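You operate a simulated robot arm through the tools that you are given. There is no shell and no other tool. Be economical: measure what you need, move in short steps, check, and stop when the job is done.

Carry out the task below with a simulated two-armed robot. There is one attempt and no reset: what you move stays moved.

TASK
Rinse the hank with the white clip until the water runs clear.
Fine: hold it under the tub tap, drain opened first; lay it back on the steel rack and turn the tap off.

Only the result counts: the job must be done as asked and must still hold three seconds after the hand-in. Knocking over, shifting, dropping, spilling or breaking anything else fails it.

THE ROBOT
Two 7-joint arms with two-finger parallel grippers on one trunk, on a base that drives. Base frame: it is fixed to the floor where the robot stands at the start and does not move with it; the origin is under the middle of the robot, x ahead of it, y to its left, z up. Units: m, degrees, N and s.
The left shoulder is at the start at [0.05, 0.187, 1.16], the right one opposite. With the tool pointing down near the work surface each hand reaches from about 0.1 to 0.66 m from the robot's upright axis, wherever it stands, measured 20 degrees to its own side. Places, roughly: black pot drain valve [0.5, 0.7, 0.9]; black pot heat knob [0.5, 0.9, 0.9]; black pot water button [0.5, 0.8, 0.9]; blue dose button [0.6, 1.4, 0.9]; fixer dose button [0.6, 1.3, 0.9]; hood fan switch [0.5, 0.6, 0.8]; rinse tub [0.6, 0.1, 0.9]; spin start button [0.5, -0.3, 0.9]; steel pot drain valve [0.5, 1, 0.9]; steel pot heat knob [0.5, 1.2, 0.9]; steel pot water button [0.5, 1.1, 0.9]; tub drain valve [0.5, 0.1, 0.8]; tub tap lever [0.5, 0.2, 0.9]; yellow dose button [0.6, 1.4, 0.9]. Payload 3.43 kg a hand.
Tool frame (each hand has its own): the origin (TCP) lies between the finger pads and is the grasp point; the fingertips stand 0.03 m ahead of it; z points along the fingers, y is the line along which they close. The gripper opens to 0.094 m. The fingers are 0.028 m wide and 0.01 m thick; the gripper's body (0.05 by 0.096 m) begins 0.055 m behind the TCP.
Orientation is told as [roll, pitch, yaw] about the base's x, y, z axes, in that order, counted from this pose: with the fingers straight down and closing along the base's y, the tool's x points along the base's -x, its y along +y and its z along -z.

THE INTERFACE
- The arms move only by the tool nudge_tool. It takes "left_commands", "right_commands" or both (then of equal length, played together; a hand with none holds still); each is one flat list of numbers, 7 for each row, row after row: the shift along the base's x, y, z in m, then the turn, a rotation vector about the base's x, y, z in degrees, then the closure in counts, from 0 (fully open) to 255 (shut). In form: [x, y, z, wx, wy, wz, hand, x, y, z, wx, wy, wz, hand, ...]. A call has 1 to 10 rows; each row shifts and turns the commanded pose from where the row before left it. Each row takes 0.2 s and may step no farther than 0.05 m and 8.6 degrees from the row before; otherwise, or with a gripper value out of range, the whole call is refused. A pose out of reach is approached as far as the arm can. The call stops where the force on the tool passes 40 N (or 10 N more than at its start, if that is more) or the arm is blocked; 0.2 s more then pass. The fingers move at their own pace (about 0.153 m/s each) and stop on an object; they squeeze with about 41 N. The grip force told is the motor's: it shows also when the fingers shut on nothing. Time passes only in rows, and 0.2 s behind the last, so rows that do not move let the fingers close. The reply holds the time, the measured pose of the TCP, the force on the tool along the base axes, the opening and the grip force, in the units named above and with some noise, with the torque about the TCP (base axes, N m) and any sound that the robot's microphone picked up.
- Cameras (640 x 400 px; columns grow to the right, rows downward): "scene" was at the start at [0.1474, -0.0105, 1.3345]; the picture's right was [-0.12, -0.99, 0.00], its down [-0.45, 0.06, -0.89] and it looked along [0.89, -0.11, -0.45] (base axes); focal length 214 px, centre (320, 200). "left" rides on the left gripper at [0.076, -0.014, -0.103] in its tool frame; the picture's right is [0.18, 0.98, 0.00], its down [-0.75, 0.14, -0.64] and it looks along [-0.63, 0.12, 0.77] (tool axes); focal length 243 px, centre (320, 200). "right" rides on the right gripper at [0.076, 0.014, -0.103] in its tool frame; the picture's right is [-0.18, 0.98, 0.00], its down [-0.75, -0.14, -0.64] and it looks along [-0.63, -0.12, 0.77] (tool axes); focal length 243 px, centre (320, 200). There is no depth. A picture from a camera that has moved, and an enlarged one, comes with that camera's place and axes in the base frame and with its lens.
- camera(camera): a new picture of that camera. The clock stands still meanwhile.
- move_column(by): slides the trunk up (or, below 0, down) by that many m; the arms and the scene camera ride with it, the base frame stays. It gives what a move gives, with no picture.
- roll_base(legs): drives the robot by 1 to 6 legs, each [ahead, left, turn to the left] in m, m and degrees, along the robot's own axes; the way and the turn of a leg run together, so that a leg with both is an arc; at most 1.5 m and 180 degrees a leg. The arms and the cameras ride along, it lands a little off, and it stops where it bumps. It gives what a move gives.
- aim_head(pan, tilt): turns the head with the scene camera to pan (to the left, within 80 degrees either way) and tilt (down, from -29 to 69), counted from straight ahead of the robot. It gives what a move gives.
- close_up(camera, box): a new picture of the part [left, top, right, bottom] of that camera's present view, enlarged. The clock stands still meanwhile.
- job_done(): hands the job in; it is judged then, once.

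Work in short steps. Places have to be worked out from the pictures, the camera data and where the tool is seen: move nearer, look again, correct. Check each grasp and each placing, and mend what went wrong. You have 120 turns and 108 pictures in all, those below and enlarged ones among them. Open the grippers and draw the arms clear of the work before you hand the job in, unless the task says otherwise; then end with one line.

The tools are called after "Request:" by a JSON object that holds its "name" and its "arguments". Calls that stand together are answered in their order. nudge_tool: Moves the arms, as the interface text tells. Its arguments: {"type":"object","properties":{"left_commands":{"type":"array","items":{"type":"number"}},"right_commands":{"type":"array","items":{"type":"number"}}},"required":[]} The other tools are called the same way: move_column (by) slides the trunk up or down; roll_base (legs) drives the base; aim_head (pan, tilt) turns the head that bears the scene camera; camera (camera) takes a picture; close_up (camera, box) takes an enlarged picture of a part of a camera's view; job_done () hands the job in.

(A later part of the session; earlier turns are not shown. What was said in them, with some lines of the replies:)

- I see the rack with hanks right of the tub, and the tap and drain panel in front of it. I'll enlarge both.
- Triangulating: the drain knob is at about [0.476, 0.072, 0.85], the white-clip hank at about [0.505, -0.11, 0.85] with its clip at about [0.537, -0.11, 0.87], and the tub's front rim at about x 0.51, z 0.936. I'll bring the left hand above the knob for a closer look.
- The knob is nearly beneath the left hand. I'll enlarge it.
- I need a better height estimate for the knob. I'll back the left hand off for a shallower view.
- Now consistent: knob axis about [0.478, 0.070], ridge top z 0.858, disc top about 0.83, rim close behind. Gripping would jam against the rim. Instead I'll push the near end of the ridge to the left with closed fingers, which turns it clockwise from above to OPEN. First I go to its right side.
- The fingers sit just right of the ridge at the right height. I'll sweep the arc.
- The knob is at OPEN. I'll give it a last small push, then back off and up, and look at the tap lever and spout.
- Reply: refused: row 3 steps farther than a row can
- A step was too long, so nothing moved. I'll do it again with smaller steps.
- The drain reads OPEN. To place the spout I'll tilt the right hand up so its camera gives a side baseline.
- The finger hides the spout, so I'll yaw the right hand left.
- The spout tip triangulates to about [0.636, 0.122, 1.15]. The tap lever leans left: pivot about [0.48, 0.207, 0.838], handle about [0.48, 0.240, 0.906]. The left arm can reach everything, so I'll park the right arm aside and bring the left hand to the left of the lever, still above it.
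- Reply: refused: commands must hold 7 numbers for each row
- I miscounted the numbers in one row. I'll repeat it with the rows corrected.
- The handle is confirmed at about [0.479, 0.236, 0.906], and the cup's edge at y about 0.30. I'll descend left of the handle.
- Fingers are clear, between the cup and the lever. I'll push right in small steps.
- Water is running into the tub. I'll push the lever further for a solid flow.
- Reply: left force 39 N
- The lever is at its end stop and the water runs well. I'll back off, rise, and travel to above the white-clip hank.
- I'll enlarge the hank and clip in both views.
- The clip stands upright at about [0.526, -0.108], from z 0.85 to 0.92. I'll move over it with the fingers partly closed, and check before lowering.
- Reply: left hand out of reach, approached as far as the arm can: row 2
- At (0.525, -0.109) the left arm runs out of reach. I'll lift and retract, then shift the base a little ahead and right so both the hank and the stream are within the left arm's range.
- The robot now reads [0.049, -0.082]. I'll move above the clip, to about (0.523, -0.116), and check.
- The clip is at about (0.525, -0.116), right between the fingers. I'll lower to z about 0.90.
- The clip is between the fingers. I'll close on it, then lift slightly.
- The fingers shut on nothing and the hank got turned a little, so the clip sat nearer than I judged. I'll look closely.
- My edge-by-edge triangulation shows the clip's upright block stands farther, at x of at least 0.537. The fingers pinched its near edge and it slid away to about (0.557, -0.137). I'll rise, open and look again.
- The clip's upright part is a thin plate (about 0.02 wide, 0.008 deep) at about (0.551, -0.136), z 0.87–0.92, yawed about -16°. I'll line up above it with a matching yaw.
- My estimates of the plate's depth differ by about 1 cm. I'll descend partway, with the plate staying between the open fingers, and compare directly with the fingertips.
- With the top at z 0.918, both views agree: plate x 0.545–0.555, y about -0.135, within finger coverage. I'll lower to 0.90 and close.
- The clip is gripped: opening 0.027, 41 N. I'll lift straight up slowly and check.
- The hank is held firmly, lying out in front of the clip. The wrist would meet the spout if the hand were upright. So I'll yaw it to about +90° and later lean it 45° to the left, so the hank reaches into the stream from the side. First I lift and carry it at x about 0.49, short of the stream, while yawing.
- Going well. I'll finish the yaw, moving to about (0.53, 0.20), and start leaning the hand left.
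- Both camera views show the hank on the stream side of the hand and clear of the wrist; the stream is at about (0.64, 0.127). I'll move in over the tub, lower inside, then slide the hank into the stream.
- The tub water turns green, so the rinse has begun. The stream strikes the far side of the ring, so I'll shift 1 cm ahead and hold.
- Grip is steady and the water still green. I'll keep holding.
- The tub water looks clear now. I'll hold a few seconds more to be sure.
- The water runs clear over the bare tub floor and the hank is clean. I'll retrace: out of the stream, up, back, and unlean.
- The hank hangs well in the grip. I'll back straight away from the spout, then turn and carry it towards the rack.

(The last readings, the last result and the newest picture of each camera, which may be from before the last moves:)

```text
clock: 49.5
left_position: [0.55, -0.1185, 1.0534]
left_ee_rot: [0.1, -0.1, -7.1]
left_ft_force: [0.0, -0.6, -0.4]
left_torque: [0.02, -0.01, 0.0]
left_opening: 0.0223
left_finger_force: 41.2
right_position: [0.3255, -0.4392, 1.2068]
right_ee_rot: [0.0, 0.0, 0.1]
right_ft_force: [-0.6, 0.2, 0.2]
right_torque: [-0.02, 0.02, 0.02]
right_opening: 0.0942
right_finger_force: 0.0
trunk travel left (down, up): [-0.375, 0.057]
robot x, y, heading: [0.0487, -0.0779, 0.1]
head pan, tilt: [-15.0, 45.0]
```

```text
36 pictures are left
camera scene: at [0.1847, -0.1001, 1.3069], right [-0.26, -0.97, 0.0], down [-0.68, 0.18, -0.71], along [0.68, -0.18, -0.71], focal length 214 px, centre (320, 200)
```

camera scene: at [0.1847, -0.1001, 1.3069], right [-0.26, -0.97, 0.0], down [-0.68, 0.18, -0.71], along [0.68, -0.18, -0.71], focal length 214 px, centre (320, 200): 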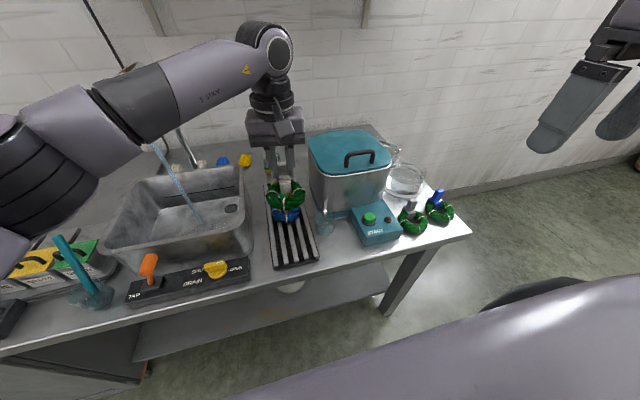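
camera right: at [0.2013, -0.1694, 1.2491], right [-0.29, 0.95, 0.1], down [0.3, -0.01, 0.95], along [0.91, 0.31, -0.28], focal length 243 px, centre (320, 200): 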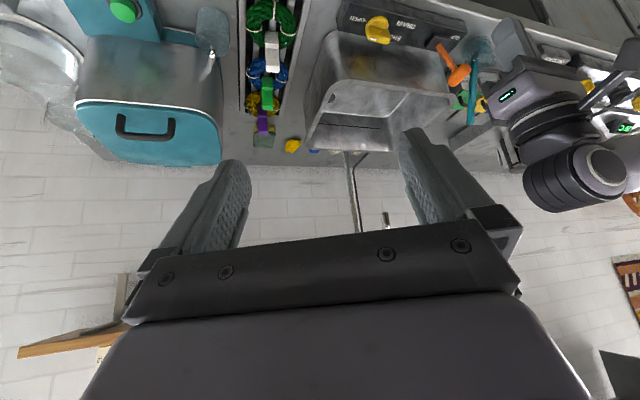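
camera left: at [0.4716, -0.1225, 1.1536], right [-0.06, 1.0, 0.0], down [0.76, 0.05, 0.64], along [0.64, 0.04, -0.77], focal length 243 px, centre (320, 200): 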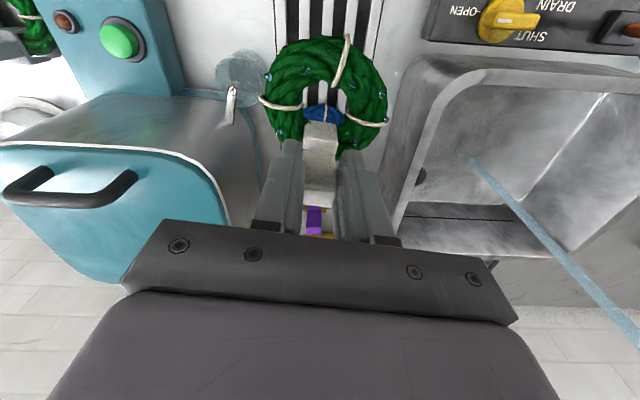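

The rack spans y -0.168 to -0.056, and its free near part is around x 0.46–0.54. I'll bring the TCP to about (0.536, -0.114) and lower partway.

Request:
{"name": "nudge_tool", "arguments": {"left_commands": [-0.014, 0.004, 0, 0, 0, 0, 255, 0, 0, -0.04, 0, 0, 0, 255, 0, 0, -0.04, 0, 0, 0, 255, 0, 0, -0.03, 0, 0, 0, 255, 0, 0, 0, 0, 0, 0, 255]}}

Request:
{"name": "camera", "arguments": {"camera": "left"}}

Request:
{"name": "close_up", "arguments": {"camera": "scene", "box": [245, 160, 355, 275]}}

```text
clock: 50.6
left_position: [0.5363, -0.1136, 0.9428]
left_ee_rot: [0.0, -0.1, -7.4]
left_ft_force: [0.0, -0.5, -1.0]
left_torque: [0.02, 0.02, -0.01]
left_opening: 0.0227
left_finger_force: 41.4
right_position: [0.326, -0.4387, 1.207]
right_ee_rot: [0.1, 0.0, 0.0]
right_ft_force: [-0.3, 0.8, 0.7]
right_torque: [0.01, 0.02, -0.01]
right_opening: 0.0939
right_finger_force: 0.1
trunk travel left (down, up): [-0.375, 0.057]
robot x, y, heading: [0.0474, -0.0796, 0.2]
head pan, tilt: [-15.0, 45.0]
```

```text
35 pictures are left
camera left: at [0.458, -0.1172, 1.0434], right [-0.06, 1.0, 0.0], down [0.76, 0.05, 0.64], along [0.64, 0.04, -0.77], focal length 243 px, centre (320, 200)
```

left: 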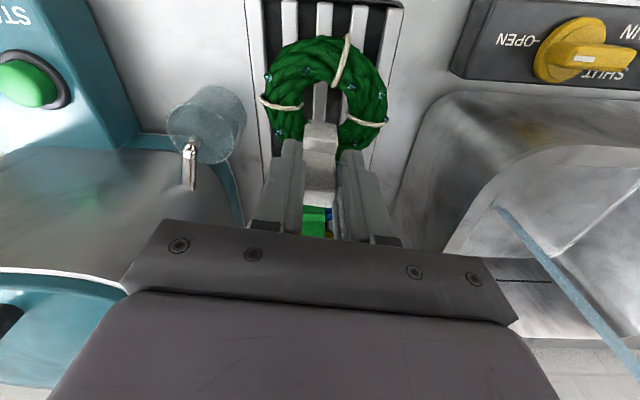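

```text
3.48 times, centred on (300, 218) of scene
camera zoom: at [0.1846, -0.1002, 1.3069], right [-0.26, -0.97, 0.0], down [-0.68, 0.18, -0.71], along [0.68, -0.18, -0.71], focal length 746 px, centre (390, 139)
```

zoom: 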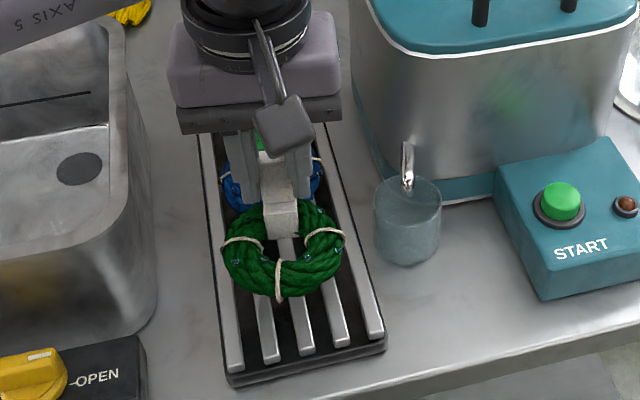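

The hank is well over the rack and clear of the blue one. I'll lower to rest height in small steps.

Request:
{"name": "nudge_tool", "arguments": {"left_commands": [0, 0, -0.02, 0, 0, 0, 255, 0, 0, -0.012, 0, 0, 0, 255, 0, 0, -0.005, 0, 0, 0, 255, 0, 0, -0.003, 0, 0, 0, 255]}}

Request:
{"name": "camera", "arguments": {"camera": "left"}}

Request:
{"name": "close_up", "arguments": {"camera": "scene", "box": [245, 170, 345, 275]}}

```text
clock: 51.6
left_position: [0.5359, -0.1147, 0.9058]
left_ee_rot: [-0.1, -0.4, -7.2]
left_ft_force: [-2.6, 3.8, 26.8]
left_torque: [0.25, -0.39, 0.01]
left_opening: 0.0227
left_finger_force: 41.1
right_position: [0.3224, -0.4389, 1.2077]
right_ee_rot: [-0.1, -0.1, 0.2]
right_ft_force: [-0.3, 0.1, 0.7]
right_torque: [0.04, -0.05, 0.03]
right_opening: 0.0937
right_finger_force: 0.0
trunk travel left (down, up): [-0.375, 0.057]
robot x, y, heading: [0.0501, -0.0803, -0.0]
head pan, tilt: [-15.0, 45.0]
```

```text
33 pictures are left
camera left: at [0.4574, -0.1179, 1.0064], right [-0.06, 1.0, 0.0], down [0.76, 0.05, 0.65], along [0.65, 0.04, -0.76], focal length 243 px, centre (320, 200)
```

left: 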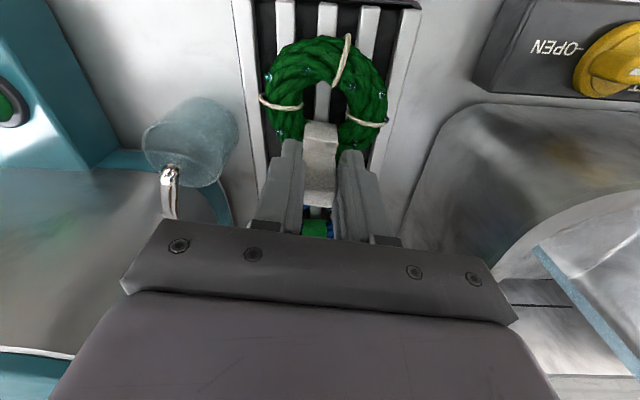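

```text
3.81 times, centred on (295, 222) of scene
camera zoom: at [0.1826, -0.0998, 1.3076], right [-0.26, -0.97, 0.0], down [-0.68, 0.18, -0.71], along [0.68, -0.18, -0.71], focal length 817 px, centre (415, 114)
```

zoom: 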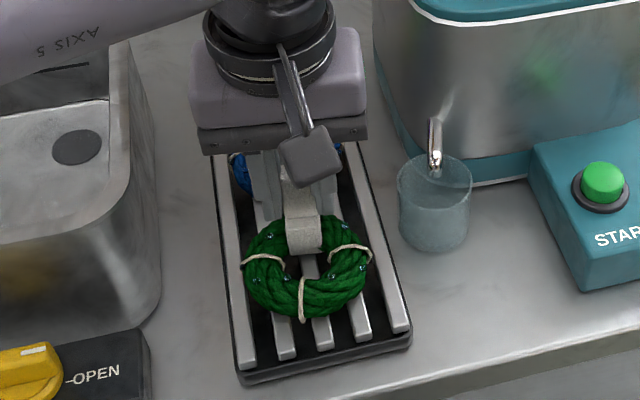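

It's resting on the rack bars (27 N contact). I'll ease up 2 mm, release, and rise straight up.

Request:
{"name": "nudge_tool", "arguments": {"left_commands": [0, 0, 0.0025, 0, 0, 0, 255, 0, 0, 0, 0, 0, 0, 120, 0, 0, 0, 0, 0, 0, 90, 0, 0, 0.02, 0, 0, 0, 90, 0, 0, 0.04, 0, 0, 0, 90, 0, 0, 0.04, 0, 0, 0, 90, -0.01, 0, 0.03, 0, 0, 0, 90]}}

Request:
{"name": "camera", "arguments": {"camera": "left"}}

Request:
{"name": "close_up", "arguments": {"camera": "scene", "box": [245, 150, 345, 275]}}

```text
clock: 53.2
left_position: [0.5256, -0.1174, 1.0349]
left_ee_rot: [0.0, -0.1, -7.3]
left_ft_force: [-0.1, 0.6, 0.0]
left_torque: [0.0, 0.0, 0.0]
left_opening: 0.0607
left_finger_force: 0.0
right_position: [0.3247, -0.4392, 1.2079]
right_ee_rot: [0.0, 0.0, 0.1]
right_ft_force: [-1.0, 0.1, 0.0]
right_torque: [-0.04, 0.05, 0.0]
right_opening: 0.0943
right_finger_force: 0.0
trunk travel left (down, up): [-0.375, 0.057]
robot x, y, heading: [0.0477, -0.0795, 0.0]
head pan, tilt: [-15.0, 45.0]
```

```text
31 pictures are left
camera left: at [0.4471, -0.1207, 1.136], right [-0.06, 1.0, 0.0], down [0.77, 0.04, 0.64], along [0.64, 0.04, -0.77], focal length 243 px, centre (320, 200)
```

left: 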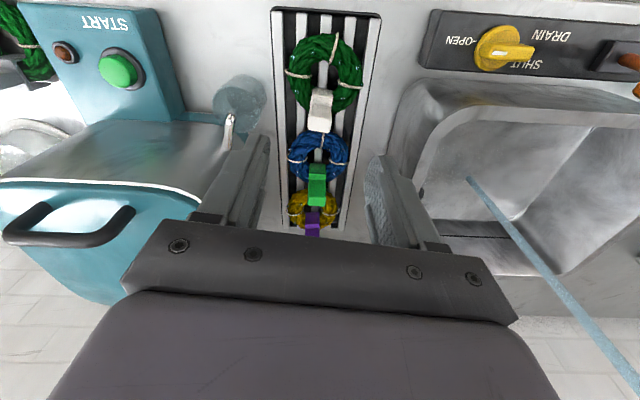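

```text
3.20 times, centred on (295, 212) of scene
camera zoom: at [0.1843, -0.1001, 1.3069], right [-0.26, -0.97, 0.0], down [-0.68, 0.18, -0.71], along [0.68, -0.18, -0.71], focal length 686 px, centre (400, 160)
```

zoom: 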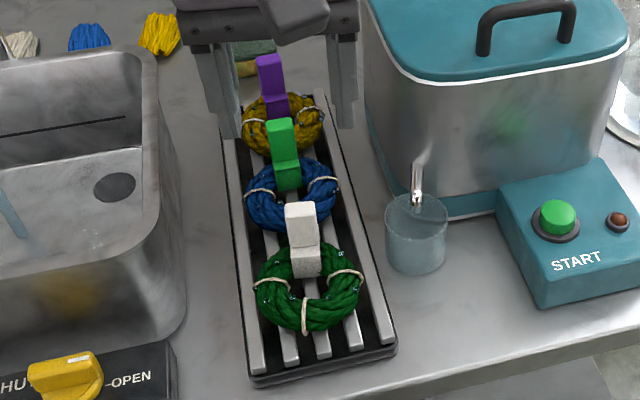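

The hank lies on the rack with its clip upright and the others in order. Now the tap: I'll go to the right side of the lever with closed fingers.

Request:
{"name": "nudge_tool", "arguments": {"left_commands": [-0.02, 0.03, 0, 0, 0, 3.6, 150, -0.02, 0.04, 0, 0, 0, 3.6, 255, -0.008, 0.045, 0, 0, 0, 0, 255, 0, 0.045, -0.01, 0, 0, 0, 255, 0, 0.045, -0.01, 0, 0, 0, 255, 0, 0.045, 0, 0, 0, 0, 255, 0, 0, 0, 0, 0, 0, 255]}}

Request:
{"name": "aim_head", "arguments": {"pan": 25, "tilt": 40}}

Request:
{"name": "camera", "arguments": {"camera": "left"}}

Request:
{"name": "camera", "arguments": {"camera": "scene"}}

```text
clock: 54.9
left_position: [0.4795, 0.1364, 1.0159]
left_ee_rot: [0.0, 0.0, -0.1]
left_ft_force: [-1.0, 0.0, 0.3]
left_torque: [-0.02, 0.0, 0.04]
left_opening: 0.0
left_finger_force: 33.3
right_position: [0.3246, -0.4389, 1.2062]
right_ee_rot: [0.0, 0.0, 0.1]
right_ft_force: [0.1, 1.1, -0.2]
right_torque: [0.0, -0.04, -0.01]
right_opening: 0.094
right_finger_force: 0.0
trunk travel left (down, up): [-0.375, 0.057]
robot x, y, heading: [0.0477, -0.0825, 0.1]
head pan, tilt: [-15.0, 45.0]
```

```text
clock: 55.9
left_position: [0.4817, 0.1369, 1.0155]
left_ee_rot: [0.0, -0.2, 0.0]
left_ft_force: [0.0, -0.1, -0.1]
left_torque: [-0.02, 0.04, -0.03]
left_opening: 0.0001
left_finger_force: 33.2
right_position: [0.3252, -0.4387, 1.2059]
right_ee_rot: [0.0, -0.1, 0.1]
right_ft_force: [0.2, -0.3, -1.1]
right_torque: [0.0, 0.04, 0.0]
right_opening: 0.0941
right_finger_force: 0.1
trunk travel left (down, up): [-0.375, 0.057]
robot x, y, heading: [0.0499, -0.0783, 0.1]
head pan, tilt: [25.0, 40.0]
```

```text
29 pictures are left
camera left: at [0.4034, 0.1231, 1.1157], right [-0.18, 0.98, 0.0], down [0.75, 0.14, 0.64], along [0.63, 0.12, -0.77], focal length 243 px, centre (320, 200)
```

left: 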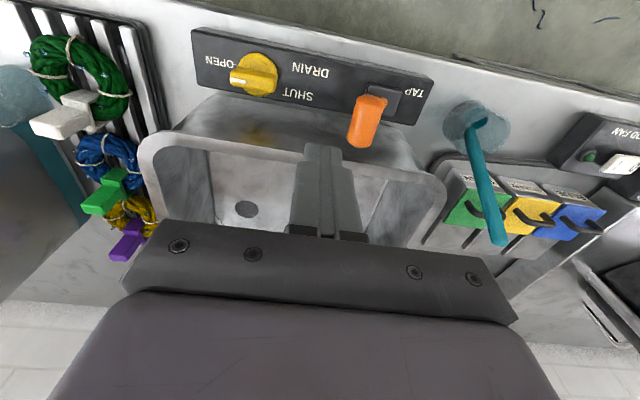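

```text
28 pictures are left
camera scene: at [0.1831, -0.0433, 1.3142], right [0.42, -0.91, 0.0], down [-0.58, -0.27, -0.77], along [0.69, 0.32, -0.64], focal length 214 px, centre (320, 200)
```

scene: 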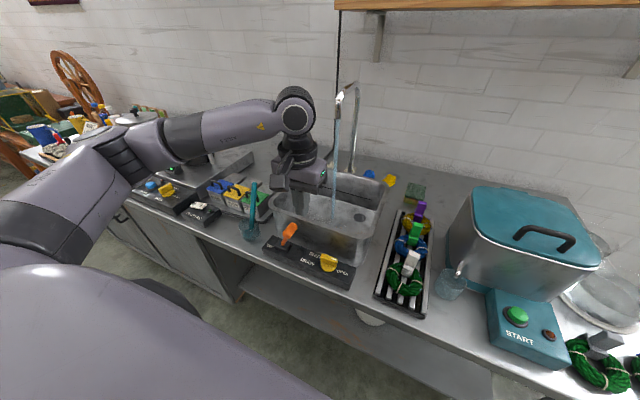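

The handle is at about (0.478, 0.178), so the fingers at y 0.137 are clear of it. I'll descend and push left to the off stop.

Request:
{"name": "nudge_tool", "arguments": {"left_commands": [-0.003, -0.003, -0.04, 0, 0, 0, 255, 0, 0, -0.04, 0, 0, 0, 255, 0, 0, -0.027, 0, 0, 0, 255, 0, 0.018, 0, 0, 0, 0, 255, 0, 0.016, 0.001, 0, 0, 0, 255, 0, 0.016, 0.001, 0, 0, 0, 255, 0, 0.014, 0, 0, 0, 0, 255, 0, 0.01, 0, 0, 0, 0, 255]}}

Request:
{"name": "camera", "arguments": {"camera": "scene"}}

Request:
{"name": "camera", "arguments": {"camera": "left"}}

```text
clock: 57.7
left_position: [0.4745, 0.2055, 0.9108]
left_ee_rot: [-0.1, -0.2, 0.0]
left_ft_force: [0.8, -3.0, -0.2]
left_torque: [-0.07, 0.02, -0.03]
left_opening: 0.0
left_finger_force: 32.6
right_position: [0.3241, -0.4392, 1.2064]
right_ee_rot: [0.0, 0.1, 0.1]
right_ft_force: [0.5, -0.3, 0.1]
right_torque: [-0.01, 0.02, 0.0]
right_opening: 0.0939
right_finger_force: 0.0
trunk travel left (down, up): [-0.375, 0.057]
robot x, y, heading: [0.0497, -0.0808, 0.2]
head pan, tilt: [25.0, 40.0]
```

```text
27 pictures are left
camera scene: at [0.1831, -0.0436, 1.3142], right [0.42, -0.91, 0.0], down [-0.58, -0.27, -0.77], along [0.69, 0.33, -0.64], focal length 214 px, centre (320, 200)
```

scene: 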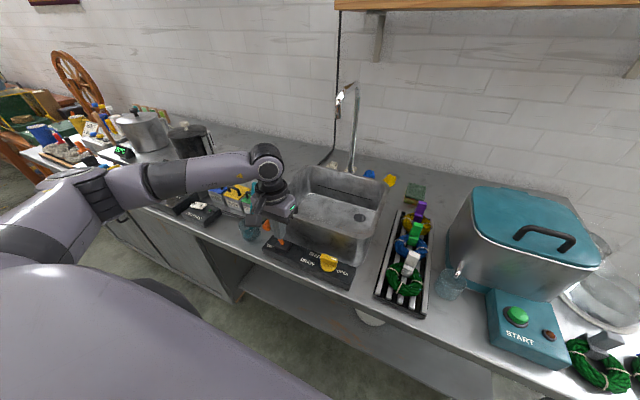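

```text
26 pictures are left
camera left: at [0.3983, 0.1932, 1.0107], right [-0.18, 0.98, 0.0], down [0.75, 0.14, 0.64], along [0.63, 0.12, -0.77], focal length 243 px, centre (320, 200)
```

left: 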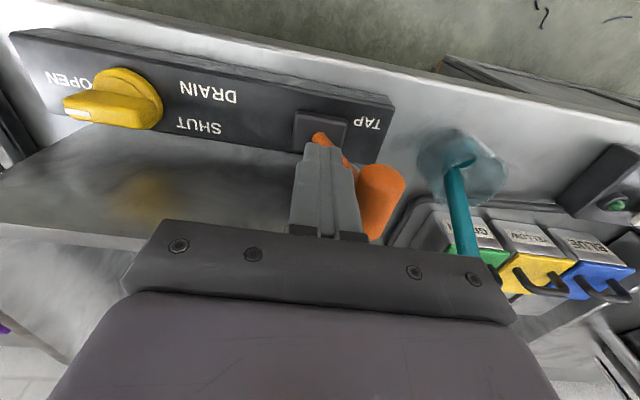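

The stream has stopped. I'll push the last bit to the stop, then withdraw right and up, and back.

Request:
{"name": "nudge_tool", "arguments": {"left_commands": [0, 0.006, 0, 0, 0, 0, 255, 0, 0.005, 0, 0, 0, 0, 255, 0, 0.003, 0, 0, 0, 0, 255]}}

Request:
{"name": "nudge_tool", "arguments": {"left_commands": [0, -0.03, 0, 0, 0, 0, 255, -0.01, -0.01, 0.04, 0, 0, 0, 200, -0.01, 0, 0.045, 0, 0, 0, 100, -0.02, 0.01, 0.04, 0, 0, 0, 0, -0.04, 0.01, 0.02, 0, 0, 0, 0, -0.04, 0.01, 0.02, 0, 0, 0, 0]}}

Request:
{"name": "aim_head", "arguments": {"pan": 0, "tilt": 35}}

Request:
{"name": "camera", "arguments": {"camera": "scene"}}

Request:
{"name": "camera", "arguments": {"camera": "left"}}

```text
clock: 58.5
left_position: [0.4755, 0.209, 0.9112]
left_ee_rot: [-1.4, -0.3, -1.1]
left_ft_force: [-0.6, -9.6, 3.4]
left_torque: [-0.3, -0.01, -0.06]
left_opening: 0.0001
left_finger_force: 32.8
right_position: [0.324, -0.441, 1.2074]
right_ee_rot: [0.0, 0.0, 0.0]
right_ft_force: [1.0, 0.6, 0.8]
right_torque: [-0.03, -0.01, 0.01]
right_opening: 0.094
right_finger_force: 0.0
trunk travel left (down, up): [-0.375, 0.057]
robot x, y, heading: [0.046, -0.0796, -0.1]
head pan, tilt: [25.0, 40.0]
stopped in row 3 (left hand): the force on the tool passed its limit at 41 N (the readings are from after the stop); the commanded pose is now the measured one
```

```text
clock: 59.9
left_position: [0.3516, 0.2017, 1.0735]
left_ee_rot: [-1.1, -0.1, -0.8]
left_ft_force: [0.2, 0.5, 0.3]
left_torque: [0.0, -0.01, -0.02]
left_opening: 0.0943
left_finger_force: 0.0
right_position: [0.3249, -0.4403, 1.2065]
right_ee_rot: [0.0, 0.0, 0.0]
right_ft_force: [-0.7, 0.3, -0.1]
right_torque: [0.0, 0.03, 0.0]
right_opening: 0.0942
right_finger_force: 0.1
trunk travel left (down, up): [-0.375, 0.057]
robot x, y, heading: [0.0524, -0.0804, -0.1]
head pan, tilt: [25.0, 40.0]
```

```text
clock: 60.8
left_position: [0.353, 0.201, 1.0734]
left_ee_rot: [-1.1, -0.1, -0.9]
left_ft_force: [0.1, 0.4, -0.3]
left_torque: [-0.02, 0.03, 0.03]
left_opening: 0.0938
left_finger_force: 0.1
right_position: [0.3248, -0.4408, 1.2068]
right_ee_rot: [0.0, 0.0, 0.0]
right_ft_force: [0.3, 0.0, 0.0]
right_torque: [0.04, 0.02, 0.01]
right_opening: 0.0943
right_finger_force: 0.1
trunk travel left (down, up): [-0.375, 0.057]
robot x, y, heading: [0.0503, -0.0784, -0.1]
head pan, tilt: [0.0, 35.0]
```

```text
25 pictures are left
camera scene: at [0.1941, -0.0799, 1.3217], right [0.0, -1.0, 0.0], down [-0.57, 0.0, -0.82], along [0.82, 0.0, -0.57], focal length 214 px, centre (320, 200)
```

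scene: 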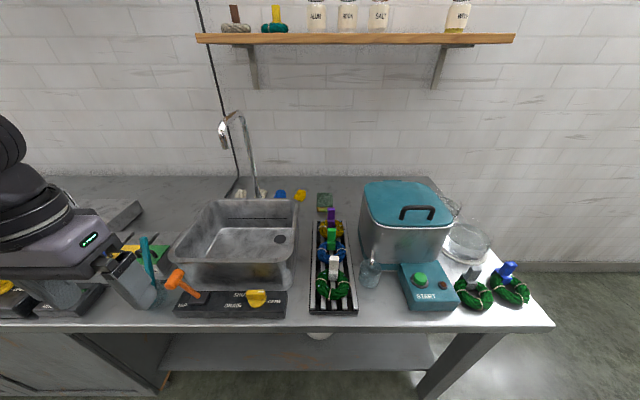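

```text
24 pictures are left
camera left: at [0.2748, 0.1899, 1.1739], right [-0.17, 0.99, -0.02], down [0.75, 0.14, 0.64], along [0.63, 0.09, -0.77], focal length 243 px, centre (320, 200)
```

left: 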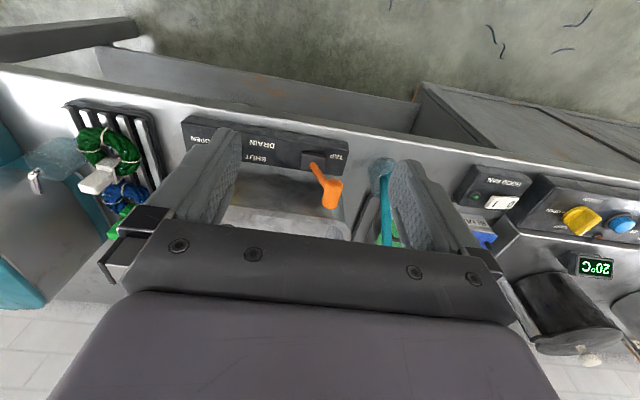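

The lever is back at its off stop and no water shows. One last close check of the spout, tub and rack.

Request:
{"name": "close_up", "arguments": {"camera": "scene", "box": [160, 100, 400, 320]}}

```text
1.82 times, centred on (280, 210) of scene
camera zoom: at [0.1941, -0.0799, 1.3217], right [0.0, -1.0, 0.0], down [-0.57, 0.0, -0.82], along [0.82, 0.0, -0.57], focal length 390 px, centre (393, 182)
```

zoom: 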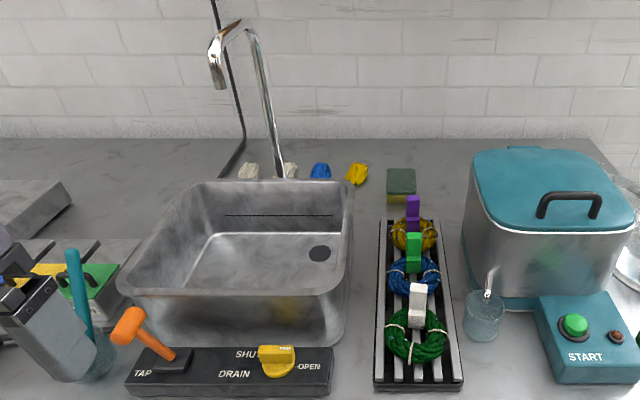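

The tap is off, the tub is empty with its drain open, the hank is on the rack, and both grippers are open and clear. I'm handing in.

Request:
{"name": "job_done", "arguments": {}}

```text
The job is handed in.
```

The white-clip hank is rinsed until the tub water ran clear, and it is back on the steel rack with the tap off and the drain left open. My first grasp missed the clip and nudged the hank a little on the rack before I picked it up; in the last picture the other hanks were in place.
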